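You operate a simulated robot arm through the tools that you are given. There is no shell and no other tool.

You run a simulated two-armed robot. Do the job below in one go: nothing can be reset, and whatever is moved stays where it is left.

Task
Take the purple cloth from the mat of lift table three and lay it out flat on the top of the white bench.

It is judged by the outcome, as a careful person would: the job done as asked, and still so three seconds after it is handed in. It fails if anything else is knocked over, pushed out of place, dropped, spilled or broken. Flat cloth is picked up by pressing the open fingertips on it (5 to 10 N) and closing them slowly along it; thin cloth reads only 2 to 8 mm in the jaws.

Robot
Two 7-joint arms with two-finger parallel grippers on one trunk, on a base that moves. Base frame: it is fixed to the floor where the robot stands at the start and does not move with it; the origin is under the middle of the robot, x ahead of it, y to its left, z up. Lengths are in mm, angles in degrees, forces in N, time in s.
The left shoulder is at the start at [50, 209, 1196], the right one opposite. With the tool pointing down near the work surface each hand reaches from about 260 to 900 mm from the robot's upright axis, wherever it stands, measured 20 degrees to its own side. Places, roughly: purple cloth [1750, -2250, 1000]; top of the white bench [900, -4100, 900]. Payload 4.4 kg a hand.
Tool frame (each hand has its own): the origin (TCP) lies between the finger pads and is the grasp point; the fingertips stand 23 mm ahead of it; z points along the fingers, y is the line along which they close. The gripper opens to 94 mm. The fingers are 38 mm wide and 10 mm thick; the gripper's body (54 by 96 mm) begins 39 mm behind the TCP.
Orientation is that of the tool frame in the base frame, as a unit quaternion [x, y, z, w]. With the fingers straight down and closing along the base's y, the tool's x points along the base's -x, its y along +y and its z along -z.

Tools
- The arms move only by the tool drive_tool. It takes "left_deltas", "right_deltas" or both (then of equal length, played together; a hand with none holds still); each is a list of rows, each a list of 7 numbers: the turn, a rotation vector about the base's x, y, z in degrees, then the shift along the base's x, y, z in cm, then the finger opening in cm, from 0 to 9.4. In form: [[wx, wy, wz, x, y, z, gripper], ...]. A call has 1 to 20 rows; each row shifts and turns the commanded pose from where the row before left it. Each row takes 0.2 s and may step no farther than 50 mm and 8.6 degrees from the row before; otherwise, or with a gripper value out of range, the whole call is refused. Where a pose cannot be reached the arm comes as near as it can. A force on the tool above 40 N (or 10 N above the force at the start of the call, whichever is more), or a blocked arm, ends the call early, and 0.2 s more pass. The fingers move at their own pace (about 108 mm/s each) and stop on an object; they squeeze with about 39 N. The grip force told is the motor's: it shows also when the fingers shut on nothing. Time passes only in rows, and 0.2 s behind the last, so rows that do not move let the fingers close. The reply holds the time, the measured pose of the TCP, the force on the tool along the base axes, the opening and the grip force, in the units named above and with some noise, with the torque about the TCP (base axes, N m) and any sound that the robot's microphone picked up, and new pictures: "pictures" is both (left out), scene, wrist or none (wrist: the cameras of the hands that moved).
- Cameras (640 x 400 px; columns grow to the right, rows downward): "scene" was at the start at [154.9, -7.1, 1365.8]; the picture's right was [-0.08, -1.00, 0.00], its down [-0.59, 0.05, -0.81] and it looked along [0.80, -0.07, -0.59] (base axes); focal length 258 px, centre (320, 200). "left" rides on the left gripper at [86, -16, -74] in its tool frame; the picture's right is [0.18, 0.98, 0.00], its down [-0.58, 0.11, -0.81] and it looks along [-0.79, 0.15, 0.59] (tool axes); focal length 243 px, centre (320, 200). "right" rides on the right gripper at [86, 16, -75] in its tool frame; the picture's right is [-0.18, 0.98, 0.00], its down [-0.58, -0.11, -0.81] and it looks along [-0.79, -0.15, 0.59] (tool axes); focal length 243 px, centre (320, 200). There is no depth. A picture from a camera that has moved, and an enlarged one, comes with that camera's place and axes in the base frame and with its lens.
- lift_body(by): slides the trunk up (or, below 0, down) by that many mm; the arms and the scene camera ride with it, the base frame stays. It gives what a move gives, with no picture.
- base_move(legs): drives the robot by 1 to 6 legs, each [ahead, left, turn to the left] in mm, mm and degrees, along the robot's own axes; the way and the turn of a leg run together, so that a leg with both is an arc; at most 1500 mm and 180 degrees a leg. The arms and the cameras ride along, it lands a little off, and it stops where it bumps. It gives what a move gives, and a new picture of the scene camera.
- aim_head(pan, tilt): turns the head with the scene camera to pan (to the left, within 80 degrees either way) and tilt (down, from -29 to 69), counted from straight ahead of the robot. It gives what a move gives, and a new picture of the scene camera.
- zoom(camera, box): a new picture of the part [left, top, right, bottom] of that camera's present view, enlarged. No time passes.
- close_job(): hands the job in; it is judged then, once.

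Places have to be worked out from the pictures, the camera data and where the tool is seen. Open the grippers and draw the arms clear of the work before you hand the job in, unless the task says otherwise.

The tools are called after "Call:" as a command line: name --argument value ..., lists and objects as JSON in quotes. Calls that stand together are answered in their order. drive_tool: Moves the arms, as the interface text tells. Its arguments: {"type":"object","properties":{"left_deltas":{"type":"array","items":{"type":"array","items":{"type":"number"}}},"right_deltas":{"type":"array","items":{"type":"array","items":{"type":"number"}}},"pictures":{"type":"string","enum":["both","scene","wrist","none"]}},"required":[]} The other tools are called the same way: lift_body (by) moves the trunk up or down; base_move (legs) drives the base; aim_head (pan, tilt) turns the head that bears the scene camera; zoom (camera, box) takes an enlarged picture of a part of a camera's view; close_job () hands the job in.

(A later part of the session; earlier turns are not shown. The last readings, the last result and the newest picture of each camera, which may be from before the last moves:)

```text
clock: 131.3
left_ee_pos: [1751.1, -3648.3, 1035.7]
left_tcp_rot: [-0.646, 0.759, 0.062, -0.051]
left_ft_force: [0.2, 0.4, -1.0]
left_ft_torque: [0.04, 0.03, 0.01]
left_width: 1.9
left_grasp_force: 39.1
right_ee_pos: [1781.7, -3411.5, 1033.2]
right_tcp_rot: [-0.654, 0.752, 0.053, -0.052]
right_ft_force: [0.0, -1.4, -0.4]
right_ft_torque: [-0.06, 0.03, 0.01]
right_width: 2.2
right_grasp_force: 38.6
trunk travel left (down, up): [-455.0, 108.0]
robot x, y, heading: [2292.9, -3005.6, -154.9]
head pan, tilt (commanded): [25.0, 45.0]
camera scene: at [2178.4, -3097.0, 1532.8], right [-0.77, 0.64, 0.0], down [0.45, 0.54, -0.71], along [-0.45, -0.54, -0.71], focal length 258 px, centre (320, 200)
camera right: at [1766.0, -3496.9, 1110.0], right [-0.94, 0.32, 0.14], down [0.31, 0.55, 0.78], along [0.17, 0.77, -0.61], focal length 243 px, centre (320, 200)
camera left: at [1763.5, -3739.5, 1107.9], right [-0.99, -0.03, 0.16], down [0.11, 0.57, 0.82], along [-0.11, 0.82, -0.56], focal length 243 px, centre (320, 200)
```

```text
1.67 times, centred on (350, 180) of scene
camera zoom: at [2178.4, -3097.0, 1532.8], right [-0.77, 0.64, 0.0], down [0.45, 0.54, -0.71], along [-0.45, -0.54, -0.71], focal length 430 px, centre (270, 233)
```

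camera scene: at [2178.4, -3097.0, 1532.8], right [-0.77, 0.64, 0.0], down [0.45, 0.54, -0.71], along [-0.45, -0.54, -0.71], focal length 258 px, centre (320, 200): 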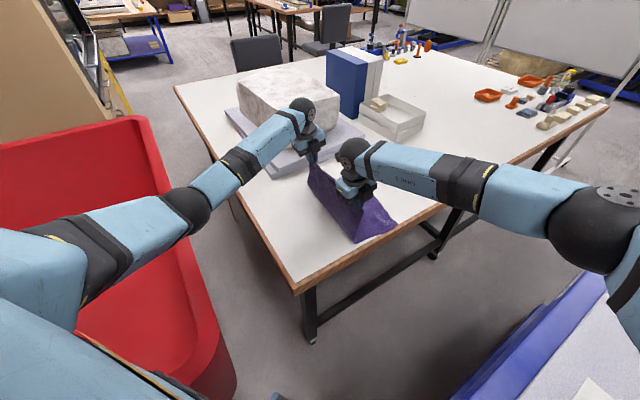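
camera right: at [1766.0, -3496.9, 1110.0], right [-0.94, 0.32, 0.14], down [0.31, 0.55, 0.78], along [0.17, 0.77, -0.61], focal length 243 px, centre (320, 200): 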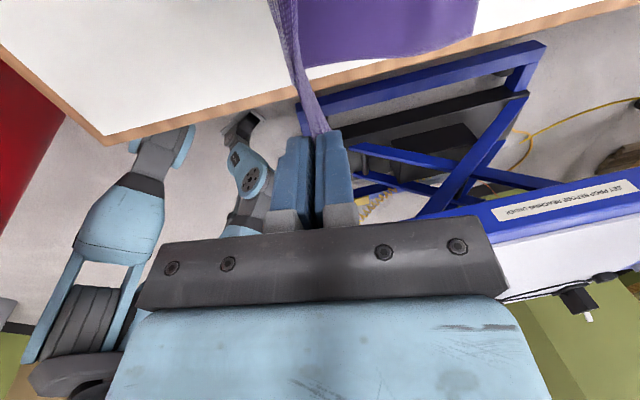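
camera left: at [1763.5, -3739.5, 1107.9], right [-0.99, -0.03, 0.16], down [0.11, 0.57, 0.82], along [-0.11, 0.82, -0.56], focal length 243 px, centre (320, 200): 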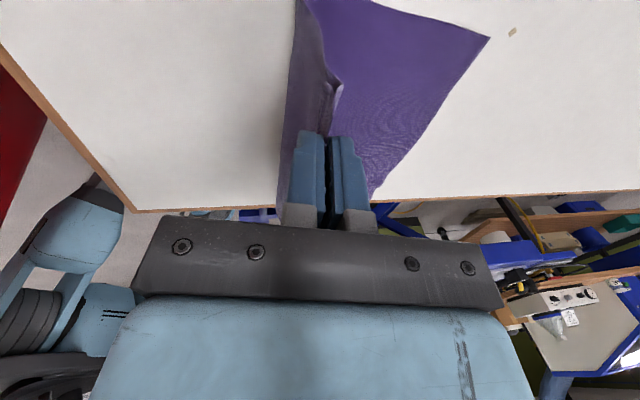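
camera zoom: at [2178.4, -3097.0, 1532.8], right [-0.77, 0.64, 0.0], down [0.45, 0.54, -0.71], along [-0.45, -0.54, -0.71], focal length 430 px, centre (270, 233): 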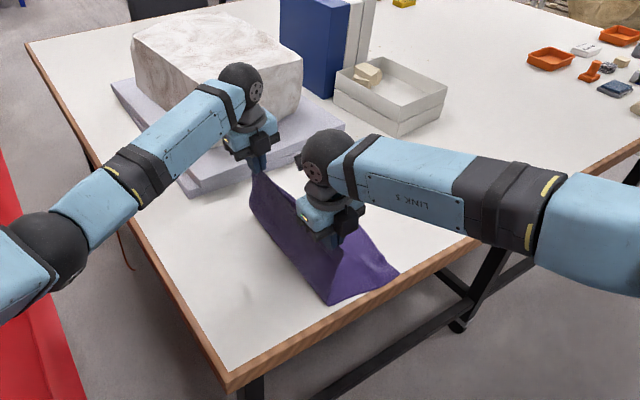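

The cloth is laying flat nicely behind the hands. I continue another 6 rows (90 mm), leaving ~50 mm to go.

Call:
drive_tool --left_deltas '[[-0.18, -1, 0, 1.5, -0.22, -1.5, 0], [-0.18, -1, 0, 1.5, -0.22, -1.5, 0], [-0.18, -1, 0, 1.5, -0.22, -1.5, 0], [-0.18, -1, 0, 1.5, -0.22, -1.5, 0], [-0.18, -1, 0, 1.5, -0.22, -1.5, 0], [-0.18, -1, 0, 1.5, -0.22, -1.5, 0]]' --right_deltas '[[-0.1, -1, 0, 1.5, -0.22, -1.5, 0], [-0.1, -1, 0, 1.5, -0.22, -1.5, 0], [-0.1, -1, 0, 1.5, -0.22, -1.5, 0], [-0.1, -1, 0, 1.5, -0.22, -1.5, 0], [-0.1, -1, 0, 1.5, -0.22, -1.5, 0], [-0.1, -1, 0, 1.5, -0.22, -1.5, 0]]' --pictures "both"

Call:
zoom --camera "scene" --box '[210, 80, 450, 320]'

```text
clock: 132.7
left_ee_pos: [1843.1, -3663.8, 945.5]
left_tcp_rot: [-0.648, 0.761, 0.021, -0.017]
left_ft_force: [0.0, 1.5, 0.7]
left_ft_torque: [0.05, 0.05, 0.07]
left_width: 2.4
left_grasp_force: 39.9
right_ee_pos: [1870.6, -3427.2, 942.7]
right_tcp_rot: [-0.657, 0.754, 0.015, -0.015]
right_ft_force: [-0.3, -1.4, 0.8]
right_ft_torque: [-0.05, 0.05, 0.04]
right_width: 2.1
right_grasp_force: 39.2
trunk travel left (down, up): [-455.0, 108.0]
robot x, y, heading: [2293.2, -3006.4, -154.9]
head pan, tilt (commanded): [25.0, 45.0]
camera scene: at [2178.4, -3097.0, 1532.8], right [-0.77, 0.64, 0.0], down [0.45, 0.54, -0.71], along [-0.45, -0.54, -0.71], focal length 258 px, centre (320, 200)
camera right: at [1847.1, -3510.3, 1017.6], right [-0.95, 0.32, 0.04], down [0.22, 0.56, 0.8], along [0.23, 0.77, -0.6], focal length 243 px, centre (320, 200)
camera left: at [1847.8, -3752.8, 1019.3], right [-1.0, -0.02, 0.05], down [0.03, 0.58, 0.81], along [-0.05, 0.81, -0.58], focal length 243 px, centre (320, 200)
```

scene: 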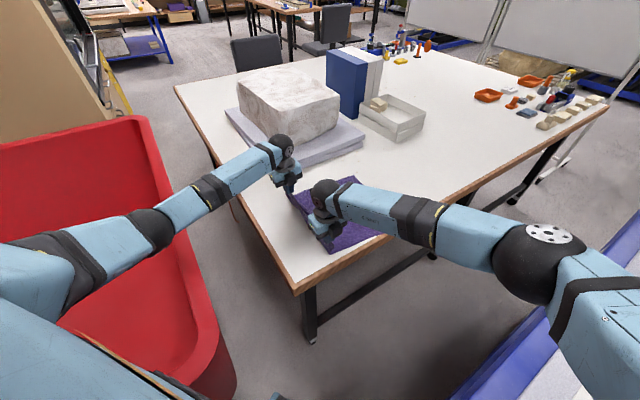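
right: 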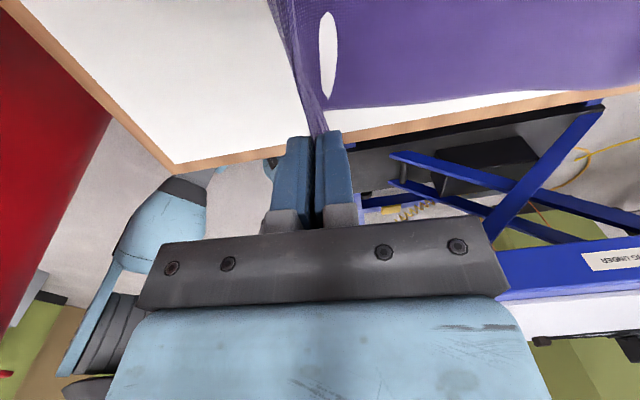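
left: 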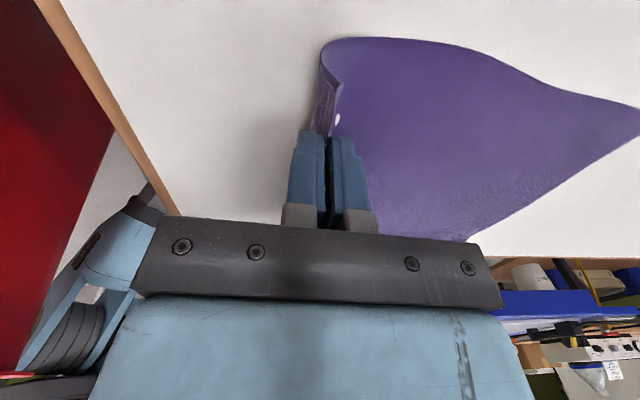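

```text
1.67 times, centred on (330, 200) of scene
camera zoom: at [2178.4, -3097.0, 1532.8], right [-0.77, 0.64, 0.0], down [0.45, 0.54, -0.71], along [-0.45, -0.54, -0.71], focal length 430 px, centre (303, 200)
```

zoom: 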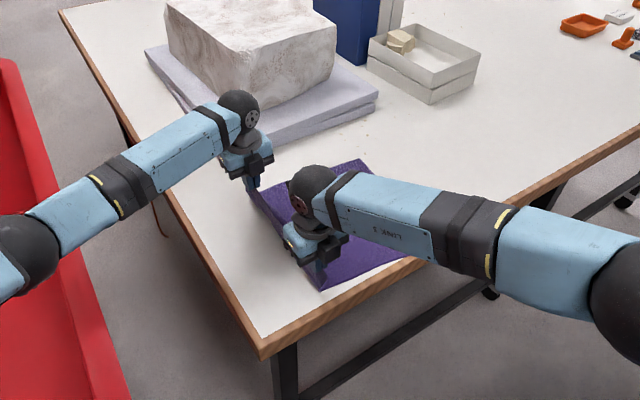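

Nearly down (TCP z≈944), with the cloth flat and ~20 mm inside the front edge. I continue with smaller steps to ~z 904.

Call:
drive_tool --left_deltas '[[-0.18, -1, 0, 1.3, -0.19, -1.5, 0], [-0.18, -1, 0, 1.2, -0.19, -1.5, 0], [0, 0, 0, 0.6, -0.1, -1.0, 0]]' --right_deltas '[[-0.1, -1, 0, 1.4, -0.21, -1.5, 0], [-0.1, -1, 0, 1.4, -0.21, -1.5, 0], [0, 0, 0, 0.8, -0.12, -0.8, 0]]' --pictures "both"

```text
clock: 133.5
left_ee_pos: [1873.2, -3666.5, 903.0]
left_tcp_rot: [-0.649, 0.761, 0.008, -0.005]
left_ft_force: [0.3, 0.6, -1.2]
left_ft_torque: [0.04, 0.01, 0.01]
left_width: 2.2
left_grasp_force: 38.8
right_ee_pos: [1908.7, -3430.5, 903.2]
right_tcp_rot: [-0.657, 0.754, 0.002, -0.003]
right_ft_force: [0.7, -1.4, 0.8]
right_ft_torque: [-0.07, 0.05, 0.02]
right_width: 2.1
right_grasp_force: 39.2
trunk travel left (down, up): [-455.0, 108.0]
robot x, y, heading: [2288.4, -3006.0, -154.9]
head pan, tilt (commanded): [25.0, 45.0]
camera scene: at [2178.0, -3096.3, 1532.8], right [-0.77, 0.64, 0.0], down [0.45, 0.54, -0.71], along [-0.45, -0.54, -0.71], focal length 258 px, centre (320, 200)
camera right: at [1881.4, -3514.4, 978.6], right [-0.95, 0.32, 0.01], down [0.19, 0.56, 0.8], along [0.25, 0.76, -0.59], focal length 243 px, centre (320, 200)
camera left: at [1875.7, -3755.9, 978.5], right [-1.0, -0.02, 0.02], down [0.0, 0.59, 0.81], along [-0.03, 0.81, -0.59], focal length 243 px, centre (320, 200)
```

scene: 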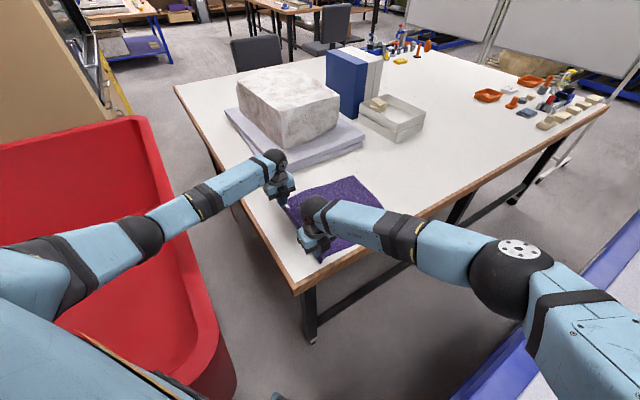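
right: 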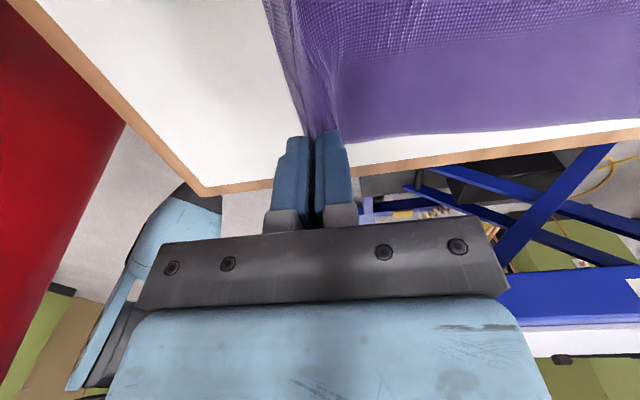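
left: 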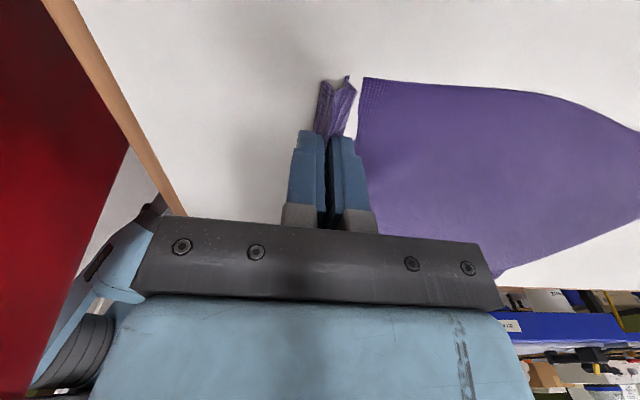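

Fingertips are ~13 mm above the bench. I step down gently while easing ~7 mm toward the bench end.

Call:
drive_tool --left_deltas '[[0, 0, 0, 0.3, -0.05, -0.4, 0], [0, 0, 0, 0.2, -0.03, -0.3, 0], [0, 0, 0, 0.1, 0, -0.2, 0]]' --right_deltas '[[0, 0, 0, 0.3, -0.05, -0.4, 0], [0, 0, 0, 0.2, -0.03, -0.3, 0], [0, 0, 0, 0.1, 0, -0.2, 0]]' --pictures "none"

```text
clock: 134.3
left_ee_pos: [1878.8, -3667.3, 896.6]
left_tcp_rot: [-0.648, 0.762, 0.009, -0.007]
left_ft_force: [-1.1, 2.2, 8.4]
left_ft_torque: [0.12, 0.08, -0.01]
left_width: 2.0
left_grasp_force: 39.5
right_ee_pos: [1915.3, -3431.5, 896.8]
right_tcp_rot: [-0.656, 0.754, 0.002, -0.004]
right_ft_force: [0.2, -1.1, 1.4]
right_ft_torque: [-0.05, 0.05, 0.02]
right_width: 2.0
right_grasp_force: 38.4
trunk travel left (down, up): [-455.0, 108.0]
robot x, y, heading: [2293.7, -3008.2, -154.9]
head pan, tilt (commanded): [25.0, 45.0]
```

The left tips touch with 8 N (bench top ≈ z 872). I lower only the right 1–2 mm to touch as well.

Call:
drive_tool --right_deltas '[[0, 0, 0, 0, 0, -0.1, 0], [0, 0, 0, 0, 0, -0.05, 0]]' --pictures "none"

```text
clock: 134.9
left_ee_pos: [1877.9, -3667.9, 896.9]
left_tcp_rot: [-0.648, 0.761, 0.007, -0.007]
left_ft_force: [0.5, 4.3, 11.3]
left_ft_torque: [0.16, 0.02, -0.02]
left_width: 2.4
left_grasp_force: 39.3
right_ee_pos: [1914.2, -3431.8, 896.4]
right_tcp_rot: [-0.657, 0.754, 0.002, -0.005]
right_ft_force: [-0.5, -1.3, 1.1]
right_ft_torque: [-0.02, 0.05, 0.0]
right_width: 2.0
right_grasp_force: 39.0
trunk travel left (down, up): [-455.0, 108.0]
robot x, y, heading: [2289.2, -3005.1, -155.1]
head pan, tilt (commanded): [25.0, 45.0]
```

Left ~11 N, right still hardly touching. I lower the right by another 2 mm and lift the left by 0.5 mm.

Call:
drive_tool --left_deltas '[[0, 0, 0, 0, 0, 0.05, 0], [0, 0, 0, 0, 0, 0, 0]]' --right_deltas '[[0, 0, 0, 0, 0, -0.1, 0], [0, 0, 0, 0, 0, -0.1, 0]]' --pictures "none"

```text
clock: 135.5
left_ee_pos: [1879.4, -3668.6, 896.6]
left_tcp_rot: [-0.648, 0.761, 0.008, -0.006]
left_ft_force: [0.4, 3.1, 11.7]
left_ft_torque: [0.14, 0.05, 0.02]
left_width: 1.9
left_grasp_force: 39.0
right_ee_pos: [1915.4, -3430.8, 894.0]
right_tcp_rot: [-0.657, 0.754, 0.003, -0.004]
right_ft_force: [0.5, -1.2, 0.7]
right_ft_torque: [-0.06, 0.03, 0.0]
right_width: 2.2
right_grasp_force: 38.7
trunk travel left (down, up): [-455.0, 108.0]
robot x, y, heading: [2291.0, -3001.5, -155.1]
head pan, tilt (commanded): [25.0, 45.0]
```

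Right still not pressing at z≈894. I continue in 1 mm steps.

Call:
drive_tool --right_deltas '[[0, 0, 0, 0, 0, -0.1, 0], [0, 0, 0, 0, 0, -0.1, 0]]' --pictures "none"

```text
clock: 136.1
left_ee_pos: [1879.4, -3667.1, 896.2]
left_tcp_rot: [-0.648, 0.762, 0.007, -0.006]
left_ft_force: [0.4, 2.8, 11.0]
left_ft_torque: [0.15, 0.07, -0.01]
left_width: 2.1
left_grasp_force: 40.0
right_ee_pos: [1913.7, -3431.8, 891.7]
right_tcp_rot: [-0.657, 0.754, 0.002, -0.003]
right_ft_force: [0.0, -1.7, 0.3]
right_ft_torque: [-0.04, 0.03, 0.04]
right_width: 1.7
right_grasp_force: 39.1
trunk travel left (down, up): [-455.0, 108.0]
robot x, y, heading: [2291.3, -3003.3, -154.7]
head pan, tilt (commanded): [25.0, 45.0]
```

I look at the wrist views to see why the contact heights differ.

Call:
drive_tool --left_deltas '[[0, 0, 0, 0, 0, 0, 0]]' --right_deltas '[[0, 0, 0, 0, 0, -0.1, 0]]' --pictures "both"

Call:
zoom --camera "scene" --box '[220, 120, 420, 300]'

```text
clock: 136.5
left_ee_pos: [1878.5, -3667.0, 895.2]
left_tcp_rot: [-0.648, 0.762, 0.007, -0.006]
left_ft_force: [0.4, 3.1, 11.3]
left_ft_torque: [0.18, 0.04, -0.01]
left_width: 2.0
left_grasp_force: 39.5
right_ee_pos: [1913.7, -3431.2, 890.7]
right_tcp_rot: [-0.657, 0.754, 0.002, -0.005]
right_ft_force: [-0.3, -1.5, 0.0]
right_ft_torque: [-0.03, 0.02, 0.0]
right_width: 1.6
right_grasp_force: 39.1
trunk travel left (down, up): [-455.0, 108.0]
robot x, y, heading: [2291.4, -3006.3, -154.8]
head pan, tilt (commanded): [25.0, 45.0]
camera scene: at [2178.7, -3094.5, 1532.9], right [-0.77, 0.64, 0.0], down [0.45, 0.54, -0.71], along [-0.46, -0.54, -0.71], focal length 258 px, centre (320, 200)
camera right: at [1887.2, -3514.5, 965.1], right [-0.95, 0.32, 0.01], down [0.2, 0.56, 0.8], along [0.25, 0.76, -0.6], focal length 243 px, centre (320, 200)
camera left: at [1881.6, -3755.7, 971.7], right [-1.0, -0.02, 0.02], down [0.0, 0.59, 0.81], along [-0.03, 0.81, -0.59], focal length 243 px, centre (320, 200)
```

scene: 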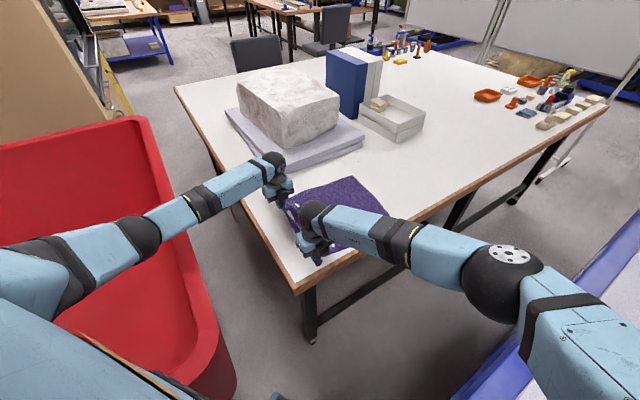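
right: 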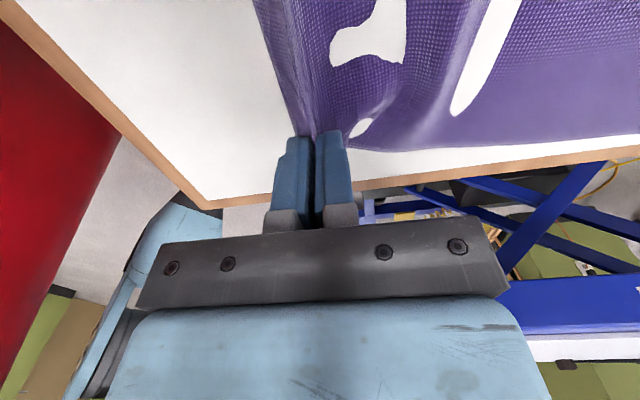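
left: 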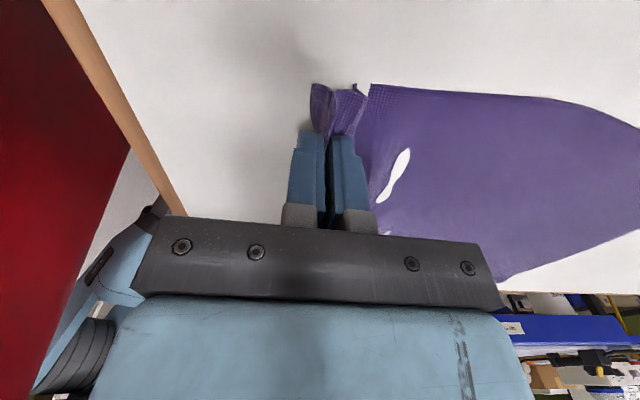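

```text
2.22 times, centred on (320, 210) of scene
camera zoom: at [2178.7, -3094.5, 1532.9], right [-0.77, 0.64, 0.0], down [0.45, 0.54, -0.71], along [-0.46, -0.54, -0.71], focal length 574 px, centre (320, 178)
```

zoom: 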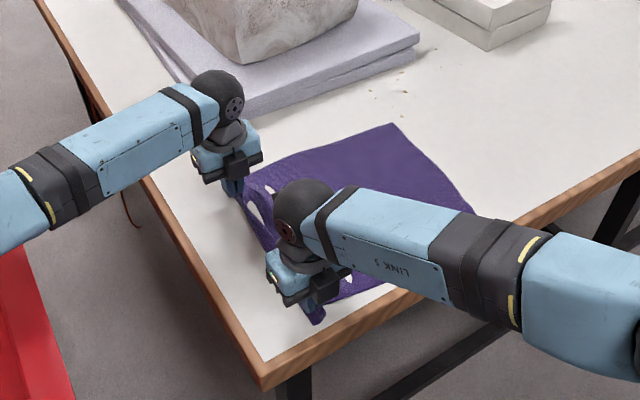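

The right fingertips are just above the surface; the left probably rests on doubled cloth. I keep lowering the right by 1 mm steps until it presses.

Call:
drive_tool --right_deltas '[[0, 0, 0, 0, 0, -0.1, 0], [0, 0, 0, 0, 0, -0.1, 0]]' --pictures "none"

```text
clock: 137.1
left_ee_pos: [1877.7, -3667.6, 896.3]
left_tcp_rot: [-0.648, 0.762, 0.007, -0.007]
left_ft_force: [0.1, 3.4, 10.5]
left_ft_torque: [0.17, 0.08, 0.01]
left_width: 1.6
left_grasp_force: 39.5
right_ee_pos: [1914.3, -3432.0, 888.2]
right_tcp_rot: [-0.657, 0.754, 0.002, -0.004]
right_ft_force: [-0.5, -1.8, 0.8]
right_ft_torque: [-0.06, 0.03, -0.03]
right_width: 1.8
right_grasp_force: 38.8
trunk travel left (down, up): [-455.0, 108.0]
robot x, y, heading: [2289.9, -3009.7, -154.8]
head pan, tilt (commanded): [25.0, 45.0]
```

Still no right contact at z≈888. I continue lowering in 1 mm steps, with a picture.

Call:
drive_tool --right_deltas '[[0, 0, 0, 0, 0, -0.1, 0], [0, 0, 0, 0, 0, -0.1, 0]]' --pictures "wrist"

```text
clock: 137.7
left_ee_pos: [1879.5, -3667.7, 896.5]
left_tcp_rot: [-0.649, 0.761, 0.007, -0.006]
left_ft_force: [0.4, 3.6, 10.1]
left_ft_torque: [0.15, 0.04, -0.01]
left_width: 2.2
left_grasp_force: 39.1
right_ee_pos: [1914.3, -3432.0, 887.1]
right_tcp_rot: [-0.657, 0.754, 0.002, -0.005]
right_ft_force: [-1.1, -1.5, 0.1]
right_ft_torque: [-0.04, 0.06, -0.03]
right_width: 2.1
right_grasp_force: 38.9
trunk travel left (down, up): [-455.0, 108.0]
robot x, y, heading: [2292.6, -3004.5, -155.0]
head pan, tilt (commanded): [25.0, 45.0]
camera right: at [1887.5, -3515.0, 961.0], right [-0.95, 0.32, 0.01], down [0.19, 0.56, 0.8], along [0.25, 0.76, -0.59], focal length 243 px, centre (320, 200)
```

right: 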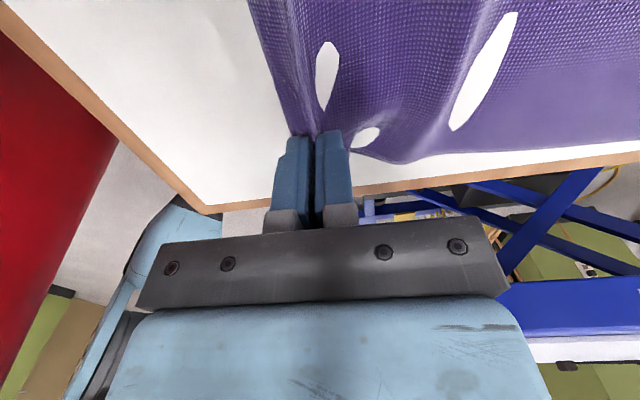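

The right camera suggests the bench top is nearer z≈850, so the left contact at z 873 is odd. I zoom in on the left wrist view around the fingertips.

Call:
zoom --camera "left" --box '[220, 40, 460, 240]'

Call:
zoom --camera "scene" --box '[240, 140, 360, 270]'

```text
2.00 times, centred on (340, 140) of left
camera zoom: at [1881.6, -3755.7, 971.7], right [-1.0, -0.02, 0.02], down [0.0, 0.59, 0.81], along [-0.03, 0.81, -0.59], focal length 485 px, centre (280, 320)
```

zoom: 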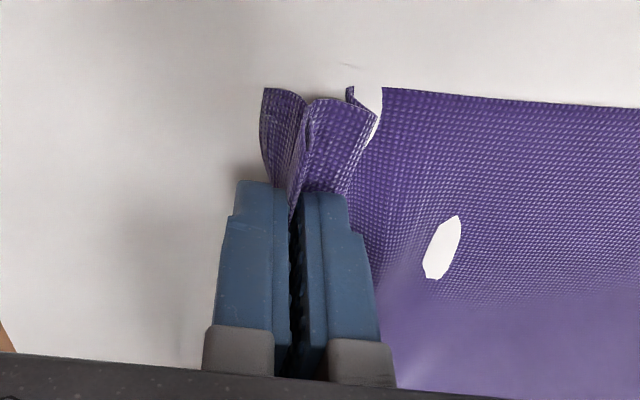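

```text
3.08 times, centred on (300, 205) of scene
camera zoom: at [2178.8, -3094.5, 1533.0], right [-0.77, 0.64, 0.0], down [0.45, 0.54, -0.71], along [-0.46, -0.54, -0.71], focal length 795 px, centre (382, 185)
```

zoom: 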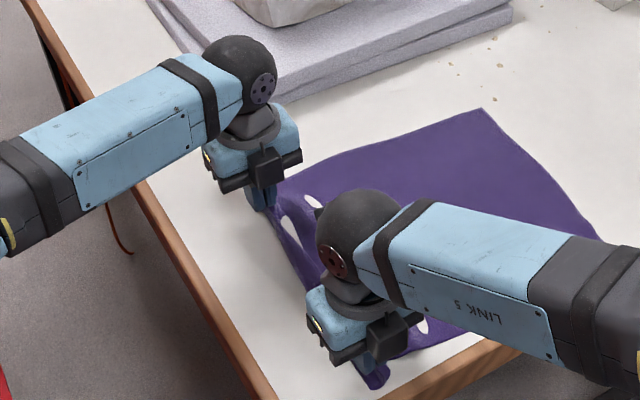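

I test the left contact by raising the left hand 2 mm and reading the force.

Call:
drive_tool --left_deltas '[[0, 0, 0, 0, 0, 0.1, 0], [0, 0, 0, 0, 0, 0.1, 0]]' --pictures "none"

```text
clock: 138.3
left_ee_pos: [1878.5, -3667.7, 897.8]
left_tcp_rot: [-0.648, 0.761, 0.008, -0.006]
left_ft_force: [0.4, 1.8, 2.4]
left_ft_torque: [0.01, 0.04, -0.02]
left_width: 2.1
left_grasp_force: 38.4
right_ee_pos: [1914.2, -3430.9, 886.0]
right_tcp_rot: [-0.657, 0.754, 0.002, -0.002]
right_ft_force: [0.0, -1.1, 1.0]
right_ft_torque: [0.0, 0.03, 0.0]
right_width: 1.9
right_grasp_force: 38.8
trunk travel left (down, up): [-455.0, 108.0]
robot x, y, heading: [2289.5, -3005.6, -155.3]
head pan, tilt (commanded): [25.0, 45.0]
```

Left contact is real at TCP z≈897; the right still has none at 886. I continue lowering the right in small steps to find its contact.

Call:
drive_tool --right_deltas '[[0, 0, 0, 0, 0, -0.15, 0], [0, 0, 0, 0, 0, -0.15, 0], [0, 0, 0, 0, 0, -0.1, 0]]' --pictures "none"

```text
clock: 139.1
left_ee_pos: [1880.4, -3666.8, 899.3]
left_tcp_rot: [-0.647, 0.762, 0.007, -0.007]
left_ft_force: [0.6, 0.9, -0.4]
left_ft_torque: [0.04, 0.05, 0.0]
left_width: 1.8
left_grasp_force: 39.3
right_ee_pos: [1913.8, -3432.6, 884.1]
right_tcp_rot: [-0.657, 0.754, 0.002, -0.006]
right_ft_force: [-5.0, -1.8, 31.4]
right_ft_torque: [0.2, 0.1, 0.05]
right_width: 2.0
right_grasp_force: 39.9
trunk travel left (down, up): [-455.0, 108.0]
robot x, y, heading: [2291.1, -3007.8, -155.0]
head pan, tilt (commanded): [25.0, 45.0]
```

The right now presses on the bench at z≈862 (31 N). I ease the right up 1.5 mm, and set the left back in light contact, before opening.

Call:
drive_tool --left_deltas '[[0, 0, 0, 0, 0, -0.1, 0], [0, 0, 0, 0, 0, -0.05, 0]]' --right_deltas '[[0, 0, 0, 0, 0, 0.1, 0], [0, 0, 0, 0, 0, 0.05, 0]]' --pictures "wrist"

```text
clock: 139.7
left_ee_pos: [1878.6, -3667.1, 898.8]
left_tcp_rot: [-0.649, 0.761, 0.007, -0.006]
left_ft_force: [0.7, 0.7, 0.6]
left_ft_torque: [-0.01, 0.03, 0.01]
left_width: 1.9
left_grasp_force: 38.7
right_ee_pos: [1914.9, -3432.8, 884.7]
right_tcp_rot: [-0.657, 0.754, 0.002, -0.004]
right_ft_force: [-5.3, -4.3, 27.1]
right_ft_torque: [0.01, 0.15, 0.05]
right_width: 2.3
right_grasp_force: 38.6
trunk travel left (down, up): [-455.0, 108.0]
robot x, y, heading: [2295.2, -3005.4, -155.1]
head pan, tilt (commanded): [25.0, 45.0]
camera right: at [1887.3, -3515.4, 959.2], right [-0.95, 0.32, 0.01], down [0.2, 0.56, 0.8], along [0.25, 0.76, -0.6], focal length 243 px, centre (320, 200)
camera left: at [1882.2, -3755.3, 972.9], right [-1.0, -0.02, 0.02], down [0.0, 0.59, 0.81], along [-0.03, 0.81, -0.59], focal length 243 px, centre (320, 200)
```

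right: 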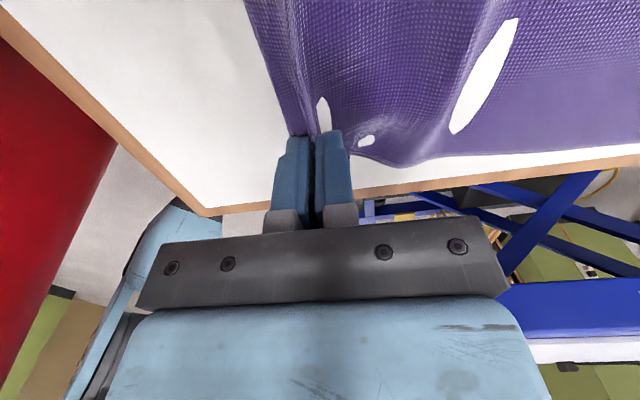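
left: 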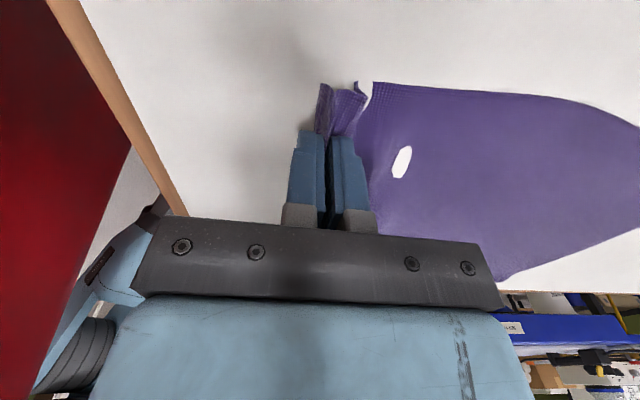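

Right still presses 27 N and left barely touches. I ease right up 1.5 mm more and lower left 1 mm.

Call:
drive_tool --left_deltas '[[0, 0, 0, 0, 0, -0.1, 0], [0, 0, 0, 0, 0, 0, 0]]' --right_deltas '[[0, 0, 0, 0, 0, 0.1, 0], [0, 0, 0, 0, 0, 0.05, 0]]' --pictures "none"

```text
clock: 140.3
left_ee_pos: [1878.8, -3667.7, 896.1]
left_tcp_rot: [-0.648, 0.762, 0.008, -0.007]
left_ft_force: [0.6, 2.9, 6.8]
left_ft_torque: [0.05, 0.09, 0.02]
left_width: 1.9
left_grasp_force: 38.7
right_ee_pos: [1914.9, -3432.6, 885.5]
right_tcp_rot: [-0.657, 0.754, 0.002, -0.003]
right_ft_force: [-0.8, -2.6, 6.8]
right_ft_torque: [-0.11, 0.01, -0.02]
right_width: 1.9
right_grasp_force: 38.7
trunk travel left (down, up): [-455.0, 108.0]
robot x, y, heading: [2290.5, -3006.9, -155.1]
head pan, tilt (commanded): [25.0, 45.0]
```

Both fingertips press with ~7 N. I now open slowly along the cloth while shifting half the opening toward the bench end, so the outer fingers draw the edge out flat.

Call:
drive_tool --left_deltas '[[0, 0, 0, 0, 0, 0, 0.4], [0, 0, 0, 0.2, -0.03, 0, 0.8], [0, 0, 0, 0.2, -0.03, 0, 1.2], [0, 0, 0, 0.2, -0.03, 0, 1.6], [0, 0, 0, 0.2, -0.03, 0, 2.0]]' --right_deltas '[[0, 0, 0, 0, 0, 0, 0.4], [0, 0, 0, 0.2, -0.03, 0, 0.8], [0, 0, 0, 0.2, -0.03, 0, 1.2], [0, 0, 0, 0.2, -0.03, 0, 1.6], [0, 0, 0, 0.2, -0.03, 0, 2.0]]' --pictures "wrist"

```text
clock: 141.5
left_ee_pos: [1887.2, -3668.3, 895.2]
left_tcp_rot: [-0.648, 0.761, 0.008, -0.006]
left_ft_force: [0.2, 0.0, -0.2]
left_ft_torque: [-0.02, 0.01, 0.05]
left_width: 20.1
left_grasp_force: 0.0
right_ee_pos: [1922.3, -3433.2, 885.8]
right_tcp_rot: [-0.657, 0.754, 0.003, -0.003]
right_ft_force: [-0.2, -0.3, 1.0]
right_ft_torque: [0.0, 0.0, 0.02]
right_width: 19.9
right_grasp_force: 0.0
trunk travel left (down, up): [-455.0, 108.0]
robot x, y, heading: [2291.0, -3007.6, -155.0]
head pan, tilt (commanded): [25.0, 45.0]
camera right: at [1895.1, -3517.0, 959.3], right [-0.95, 0.32, 0.01], down [0.19, 0.56, 0.8], along [0.25, 0.76, -0.59], focal length 243 px, centre (320, 200)
camera left: at [1889.2, -3757.6, 970.8], right [-1.0, -0.02, 0.02], down [0.0, 0.59, 0.81], along [-0.03, 0.81, -0.59], focal length 243 px, centre (320, 200)
```

right: 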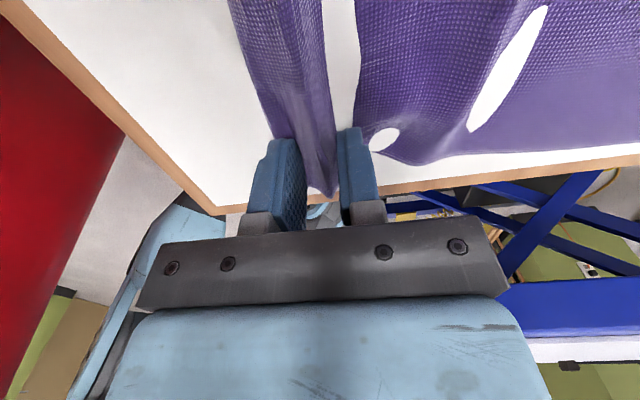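
left: 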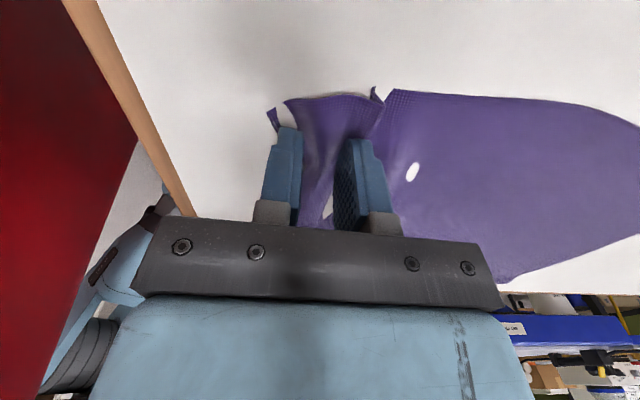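

The folds are released and already spreading; both lost contact. I lower the left ~8 mm and the right ~1 mm to press on the cloth again.

Call:
drive_tool --left_deltas '[[0, 0, 0, 0, 0, -0.4, 2.0], [0, 0, 0, 0, 0, -0.3, 2.0], [0, 0, 0, 0, 0, -0.1, 2.0]]' --right_deltas '[[0, 0, 0, 0, 0, 0, 2.0], [0, 0, 0, 0, 0, -0.05, 2.0], [0, 0, 0, 0, 0, -0.05, 2.0]]' --pictures "none"

```text
clock: 142.3
left_ee_pos: [1886.4, -3668.5, 888.0]
left_tcp_rot: [-0.648, 0.761, 0.008, -0.006]
left_ft_force: [0.1, 0.4, 0.1]
left_ft_torque: [0.02, -0.01, 0.02]
left_width: 20.1
left_grasp_force: 0.1
right_ee_pos: [1921.9, -3434.1, 884.4]
right_tcp_rot: [-0.657, 0.754, 0.004, -0.003]
right_ft_force: [-0.4, 0.8, 6.2]
right_ft_torque: [0.04, -0.04, -0.01]
right_width: 19.7
right_grasp_force: 0.1
trunk travel left (down, up): [-455.0, 108.0]
robot x, y, heading: [2289.7, -3005.0, -155.1]
head pan, tilt (commanded): [25.0, 45.0]
```

Right presses 6 N at z≈884.5; left at 888 is just above. I lower the left 3 mm more in 1 mm steps.

Call:
drive_tool --left_deltas '[[0, 0, 0, 0, 0, -0.15, 2.0], [0, 0, 0, 0, 0, -0.1, 2.0], [0, 0, 0, 0, 0, -0.1, 2.0]]' --pictures "none"

```text
clock: 143.1
left_ee_pos: [1886.5, -3667.8, 885.6]
left_tcp_rot: [-0.648, 0.761, 0.008, -0.007]
left_ft_force: [-0.4, -1.9, 8.6]
left_ft_torque: [-0.05, -0.12, -0.02]
left_width: 19.9
left_grasp_force: 0.0
right_ee_pos: [1922.7, -3433.1, 884.7]
right_tcp_rot: [-0.657, 0.754, 0.003, -0.004]
right_ft_force: [-1.7, -1.0, 5.8]
right_ft_torque: [0.0, -0.01, 0.0]
right_width: 19.5
right_grasp_force: 0.1
trunk travel left (down, up): [-455.0, 108.0]
robot x, y, heading: [2289.1, -3008.6, -155.0]
head pan, tilt (commanded): [25.0, 45.0]
```

Both press lightly on the bench (z≈862). I continue opening to 6 cm with the outward shift, spreading the folds flat.

Call:
drive_tool --left_deltas '[[0, 0, 0, 0.2, -0.03, 0, 2.4], [0, 0, 0, 0.2, -0.03, 0, 2.8], [0, 0, 0, 0.2, -0.03, 0, 3.2], [0, 0, 0, 0.2, -0.03, 0, 3.6], [0, 0, 0, 0.2, -0.03, 0, 4.0], [0, 0, 0, 0.2, -0.03, 0, 4.4], [0, 0, 0, 0.2, -0.03, 0, 4.8]]' --right_deltas '[[0, 0, 0, 0.2, -0.03, 0, 2.4], [0, 0, 0, 0.2, -0.03, 0, 2.8], [0, 0, 0, 0.2, -0.03, 0, 3.2], [0, 0, 0, 0.2, -0.03, 0, 3.6], [0, 0, 0, 0.2, -0.03, 0, 4.0], [0, 0, 0, 0.2, -0.03, 0, 4.4], [0, 0, 0, 0.2, -0.03, 0, 4.8]]' --pictures "both"

```text
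clock: 144.7
left_ee_pos: [1901.7, -3669.5, 885.7]
left_tcp_rot: [-0.648, 0.761, 0.007, -0.006]
left_ft_force: [-2.2, 0.0, 7.0]
left_ft_torque: [-0.03, -0.09, 0.01]
left_width: 46.7
left_grasp_force: 0.1
right_ee_pos: [1936.6, -3434.3, 885.0]
right_tcp_rot: [-0.657, 0.754, 0.002, -0.004]
right_ft_force: [-3.1, 1.5, 10.7]
right_ft_torque: [0.07, -0.17, 0.02]
right_width: 46.8
right_grasp_force: 0.1
trunk travel left (down, up): [-455.0, 108.0]
robot x, y, heading: [2293.1, -3005.5, -154.9]
head pan, tilt (commanded): [25.0, 45.0]
camera scene: at [2178.7, -3094.2, 1533.0], right [-0.77, 0.64, 0.0], down [0.45, 0.54, -0.71], along [-0.45, -0.54, -0.71], focal length 258 px, centre (320, 200)
camera right: at [1909.7, -3517.9, 959.3], right [-0.95, 0.32, 0.01], down [0.19, 0.56, 0.8], along [0.25, 0.76, -0.6], focal length 243 px, centre (320, 200)
camera left: at [1904.3, -3758.3, 960.2], right [-1.0, -0.02, 0.02], down [0.0, 0.59, 0.81], along [-0.03, 0.81, -0.59], focal length 243 px, centre (320, 200)
```

scene: 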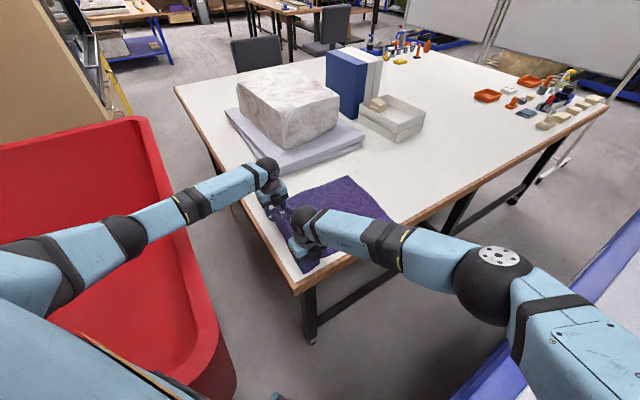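
right: 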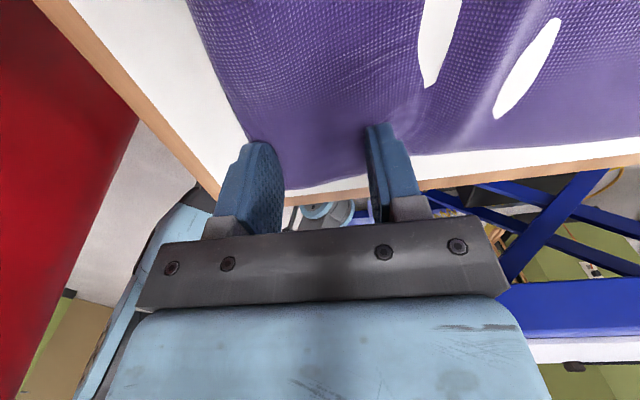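
left: 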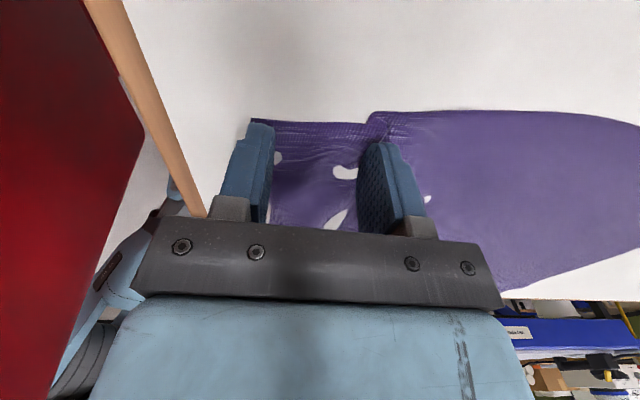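

The folds have been spread flat between the fingers. A few gentle ripples remain, so I drag the near edge ~12 mm further toward the bench end (still ~30 mm inside the bench edge) to take up the slack.

Call:
drive_tool --left_deltas '[[0, 0, 0, 0.3, -0.045, 0, 4.9], [0, 0, 0, 0.3, -0.045, 0, 5.0], [0, 0, 0, 0.3, -0.045, 0, 5.1], [0, 0, 0, 0.3, -0.045, 0, 5.2]]' --right_deltas '[[0, 0, 0, 0.3, -0.045, 0, 4.9], [0, 0, 0, 0.3, -0.045, 0, 5.0], [0, 0, 0, 0.3, -0.045, 0, 5.1], [0, 0, 0, 0.3, -0.045, 0, 5.2]]' --pictures "both"

Call:
zoom --camera "scene" --box '[240, 150, 420, 300]'

```text
clock: 145.7
left_ee_pos: [1913.3, -3672.3, 884.6]
left_tcp_rot: [-0.648, 0.762, 0.008, -0.007]
left_ft_force: [-2.0, 0.3, 8.9]
left_ft_torque: [0.0, -0.24, -0.02]
left_width: 50.5
left_grasp_force: 0.1
right_ee_pos: [1950.3, -3434.9, 884.7]
right_tcp_rot: [-0.657, 0.754, 0.002, -0.003]
right_ft_force: [-1.5, -0.1, 4.2]
right_ft_torque: [0.0, -0.1, -0.03]
right_width: 50.9
right_grasp_force: 0.0
trunk travel left (down, up): [-455.0, 108.0]
robot x, y, heading: [2291.5, -3005.4, -155.1]
head pan, tilt (commanded): [25.0, 45.0]
camera scene: at [2178.5, -3094.5, 1532.9], right [-0.77, 0.64, 0.0], down [0.45, 0.54, -0.71], along [-0.45, -0.54, -0.71], focal length 258 px, centre (320, 200)
camera right: at [1922.2, -3519.1, 959.3], right [-0.95, 0.32, 0.01], down [0.19, 0.56, 0.8], along [0.25, 0.76, -0.59], focal length 243 px, centre (320, 200)
camera left: at [1916.0, -3760.6, 960.2], right [-1.0, -0.02, 0.02], down [0.0, 0.59, 0.81], along [-0.03, 0.81, -0.59], focal length 243 px, centre (320, 200)
```

scene: 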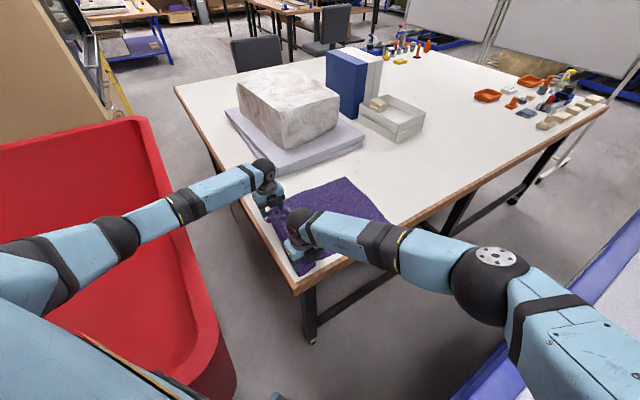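
right: 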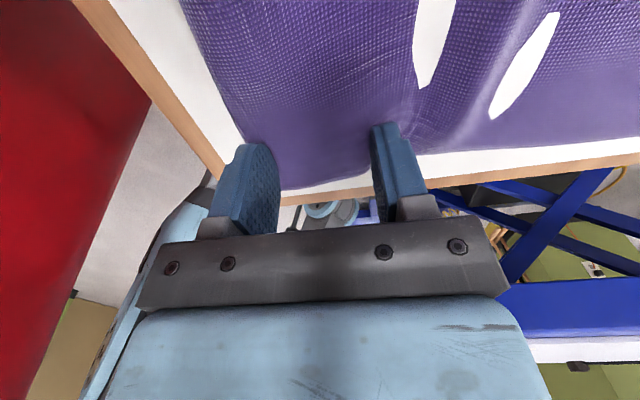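
left: 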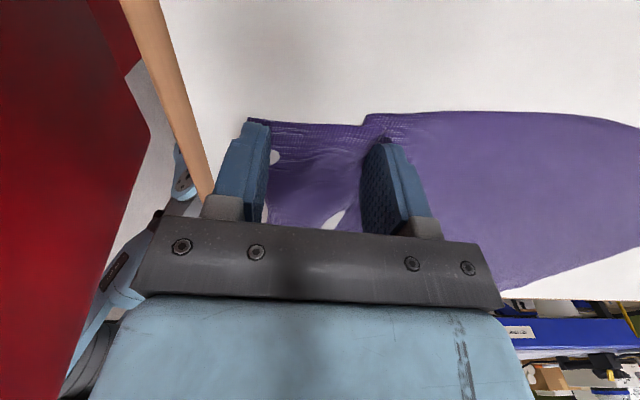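

```text
2.67 times, centred on (330, 225) of scene
camera zoom: at [2178.5, -3094.5, 1532.9], right [-0.77, 0.64, 0.0], down [0.45, 0.54, -0.71], along [-0.45, -0.54, -0.71], focal length 689 px, centre (293, 133)
```

zoom: 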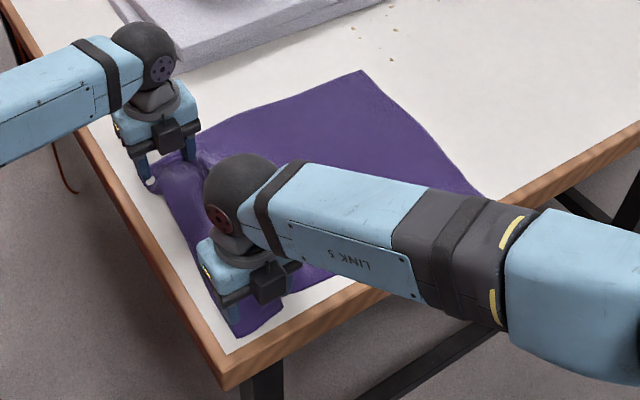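

The cloth lies on the bench with the near edge ~20 mm inside the bench end. I lift both hands straight off slowly and look.

Call:
drive_tool --left_deltas '[[0, 0, 0, 0, 0, 0.3, 5.1], [0, 0, 0, 0, 0, 0.7, 5.1], [0, 0, 0, 0, 0, 2, 5.1], [0, 0, 0, 0, 0, 4, 5.1], [0, 0, 0, 0, 0, 4.5, 5.1], [0, 0, 0, 0, 0, 4.5, 5.1]]' --right_deltas '[[0, 0, 0, 0, 0, 0.3, 5.1], [0, 0, 0, 0, 0, 0.7, 5.1], [0, 0, 0, 0, 0, 2, 5.1], [0, 0, 0, 0, 0, 4, 5.1], [0, 0, 0, 0, 0, 4.5, 5.1], [0, 0, 0, 0, 0, 4.5, 5.1]]' --pictures "both"

```text
clock: 147.1
left_ee_pos: [1915.2, -3670.9, 1043.3]
left_tcp_rot: [-0.648, 0.761, 0.008, -0.006]
left_ft_force: [-0.4, -0.8, 0.8]
left_ft_torque: [-0.03, 0.0, -0.01]
left_width: 50.8
left_grasp_force: 0.2
right_ee_pos: [1946.6, -3439.0, 1045.9]
right_tcp_rot: [-0.656, 0.755, 0.003, -0.004]
right_ft_force: [0.1, -1.0, -0.3]
right_ft_torque: [-0.03, -0.02, -0.02]
right_width: 51.1
right_grasp_force: 0.1
trunk travel left (down, up): [-455.0, 108.0]
robot x, y, heading: [2291.1, -3007.7, -155.0]
head pan, tilt (commanded): [25.0, 45.0]
camera scene: at [2178.5, -3094.9, 1532.7], right [-0.77, 0.64, 0.0], down [0.45, 0.54, -0.71], along [-0.45, -0.54, -0.71], focal length 258 px, centre (320, 200)
camera right: at [1920.2, -3521.6, 1120.5], right [-0.95, 0.32, 0.01], down [0.19, 0.56, 0.8], along [0.25, 0.76, -0.59], focal length 243 px, centre (320, 200)
camera left: at [1916.7, -3759.8, 1119.2], right [-1.0, -0.02, 0.02], down [0.0, 0.59, 0.81], along [-0.03, 0.81, -0.59], focal length 243 px, centre (320, 200)
```

scene: 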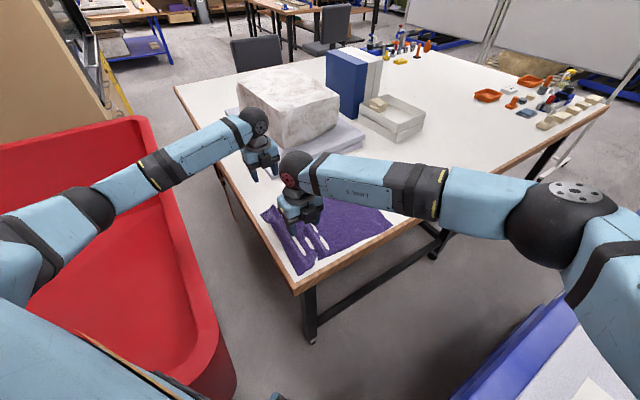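
right: 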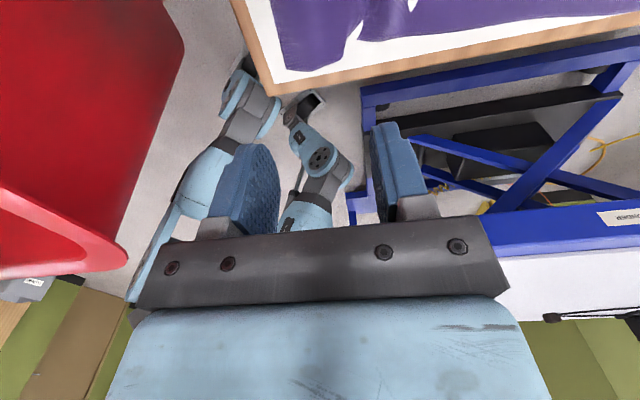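
left: 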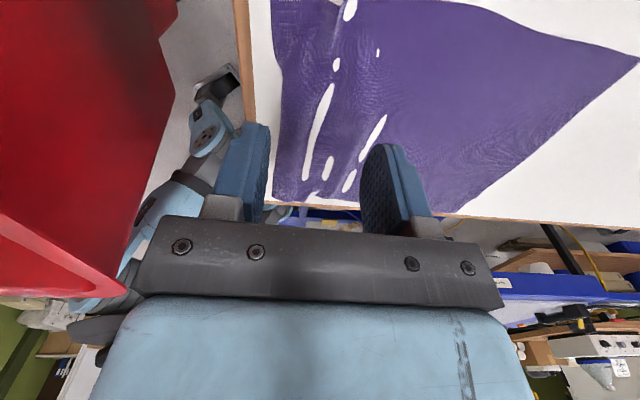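

I see some ripples near the released edge. I draw the right hand back (+y) and raise both for a clear view of the cloth.

Call:
drive_tool --left_deltas '[[0, 0, 0, 0, 0, 4, 5.1], [0, 0, 0, 0, 0, 4, 5.1], [0, 0, 0, 0, 0, 3, 5.1], [0, 0, 0, 0, 0, 0, 5.1], [0, 0, 0, 0, 0, 0, 5.1], [0, 0, 0, 0, 0, 0, 5.1]]' --right_deltas '[[0, 0, 0, 0, 3, 3.5, 5.1], [0, 0, 0, 0, 4.5, 2, 5.1], [0, 0, 0, 0, 4.8, 1, 5.1], [0, 0, 0, 0, 4.8, 0, 5.1], [0, 0, 0, 0, 4.8, 0, 5.1], [0, 0, 0, 0, 4.8, 0, 5.1]]' --pictures "both"

Call:
zoom --camera "scene" --box '[240, 150, 420, 300]'

```text
clock: 148.5
left_ee_pos: [1914.0, -3670.7, 1155.4]
left_tcp_rot: [-0.648, 0.762, 0.006, -0.005]
left_ft_force: [0.0, 0.3, -0.4]
left_ft_torque: [-0.02, 0.01, 0.01]
left_width: 51.1
left_grasp_force: 0.1
right_ee_pos: [1948.1, -3169.2, 1107.8]
right_tcp_rot: [-0.657, 0.754, 0.001, -0.002]
right_ft_force: [0.3, 0.3, 0.6]
right_ft_torque: [-0.02, 0.03, 0.02]
right_width: 50.9
right_grasp_force: 0.0
trunk travel left (down, up): [-455.0, 108.0]
robot x, y, heading: [2289.5, -3006.1, -155.0]
head pan, tilt (commanded): [25.0, 45.0]
camera scene: at [2177.2, -3093.4, 1532.9], right [-0.77, 0.64, 0.0], down [0.45, 0.54, -0.71], along [-0.45, -0.54, -0.71], focal length 258 px, centre (320, 200)
camera right: at [1921.4, -3251.5, 1181.9], right [-0.95, 0.32, 0.01], down [0.19, 0.56, 0.8], along [0.25, 0.76, -0.6], focal length 243 px, centre (320, 200)
camera left: at [1916.2, -3759.1, 1231.3], right [-1.0, -0.02, 0.02], down [0.0, 0.59, 0.81], along [-0.03, 0.81, -0.59], focal length 243 px, centre (320, 200)
```

scene: 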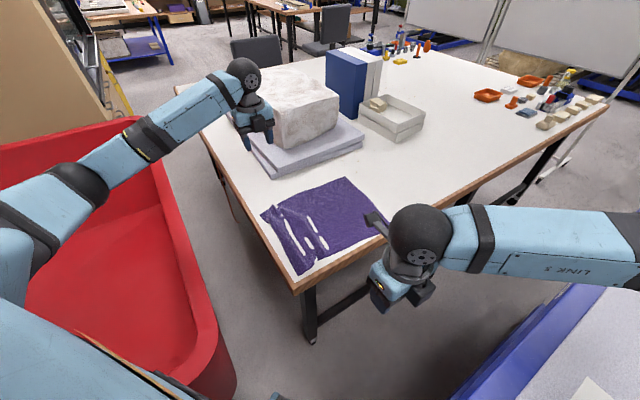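
right: 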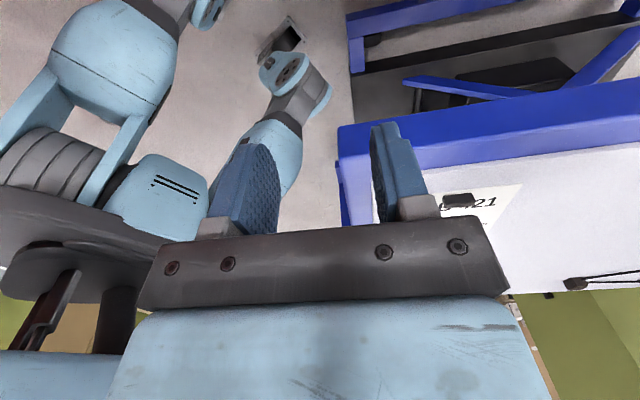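
left: 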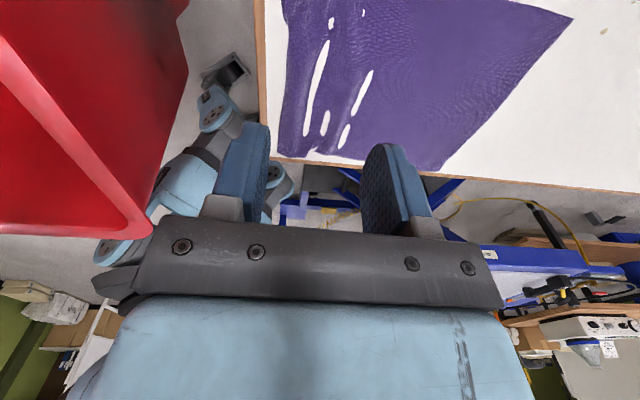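

```text
2.67 times, centred on (330, 225) of scene
camera zoom: at [2177.2, -3093.4, 1532.9], right [-0.77, 0.64, 0.0], down [0.45, 0.54, -0.71], along [-0.45, -0.54, -0.71], focal length 689 px, centre (293, 133)
```

zoom: 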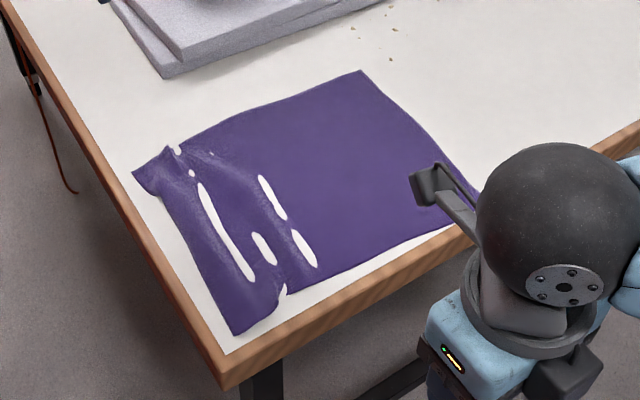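

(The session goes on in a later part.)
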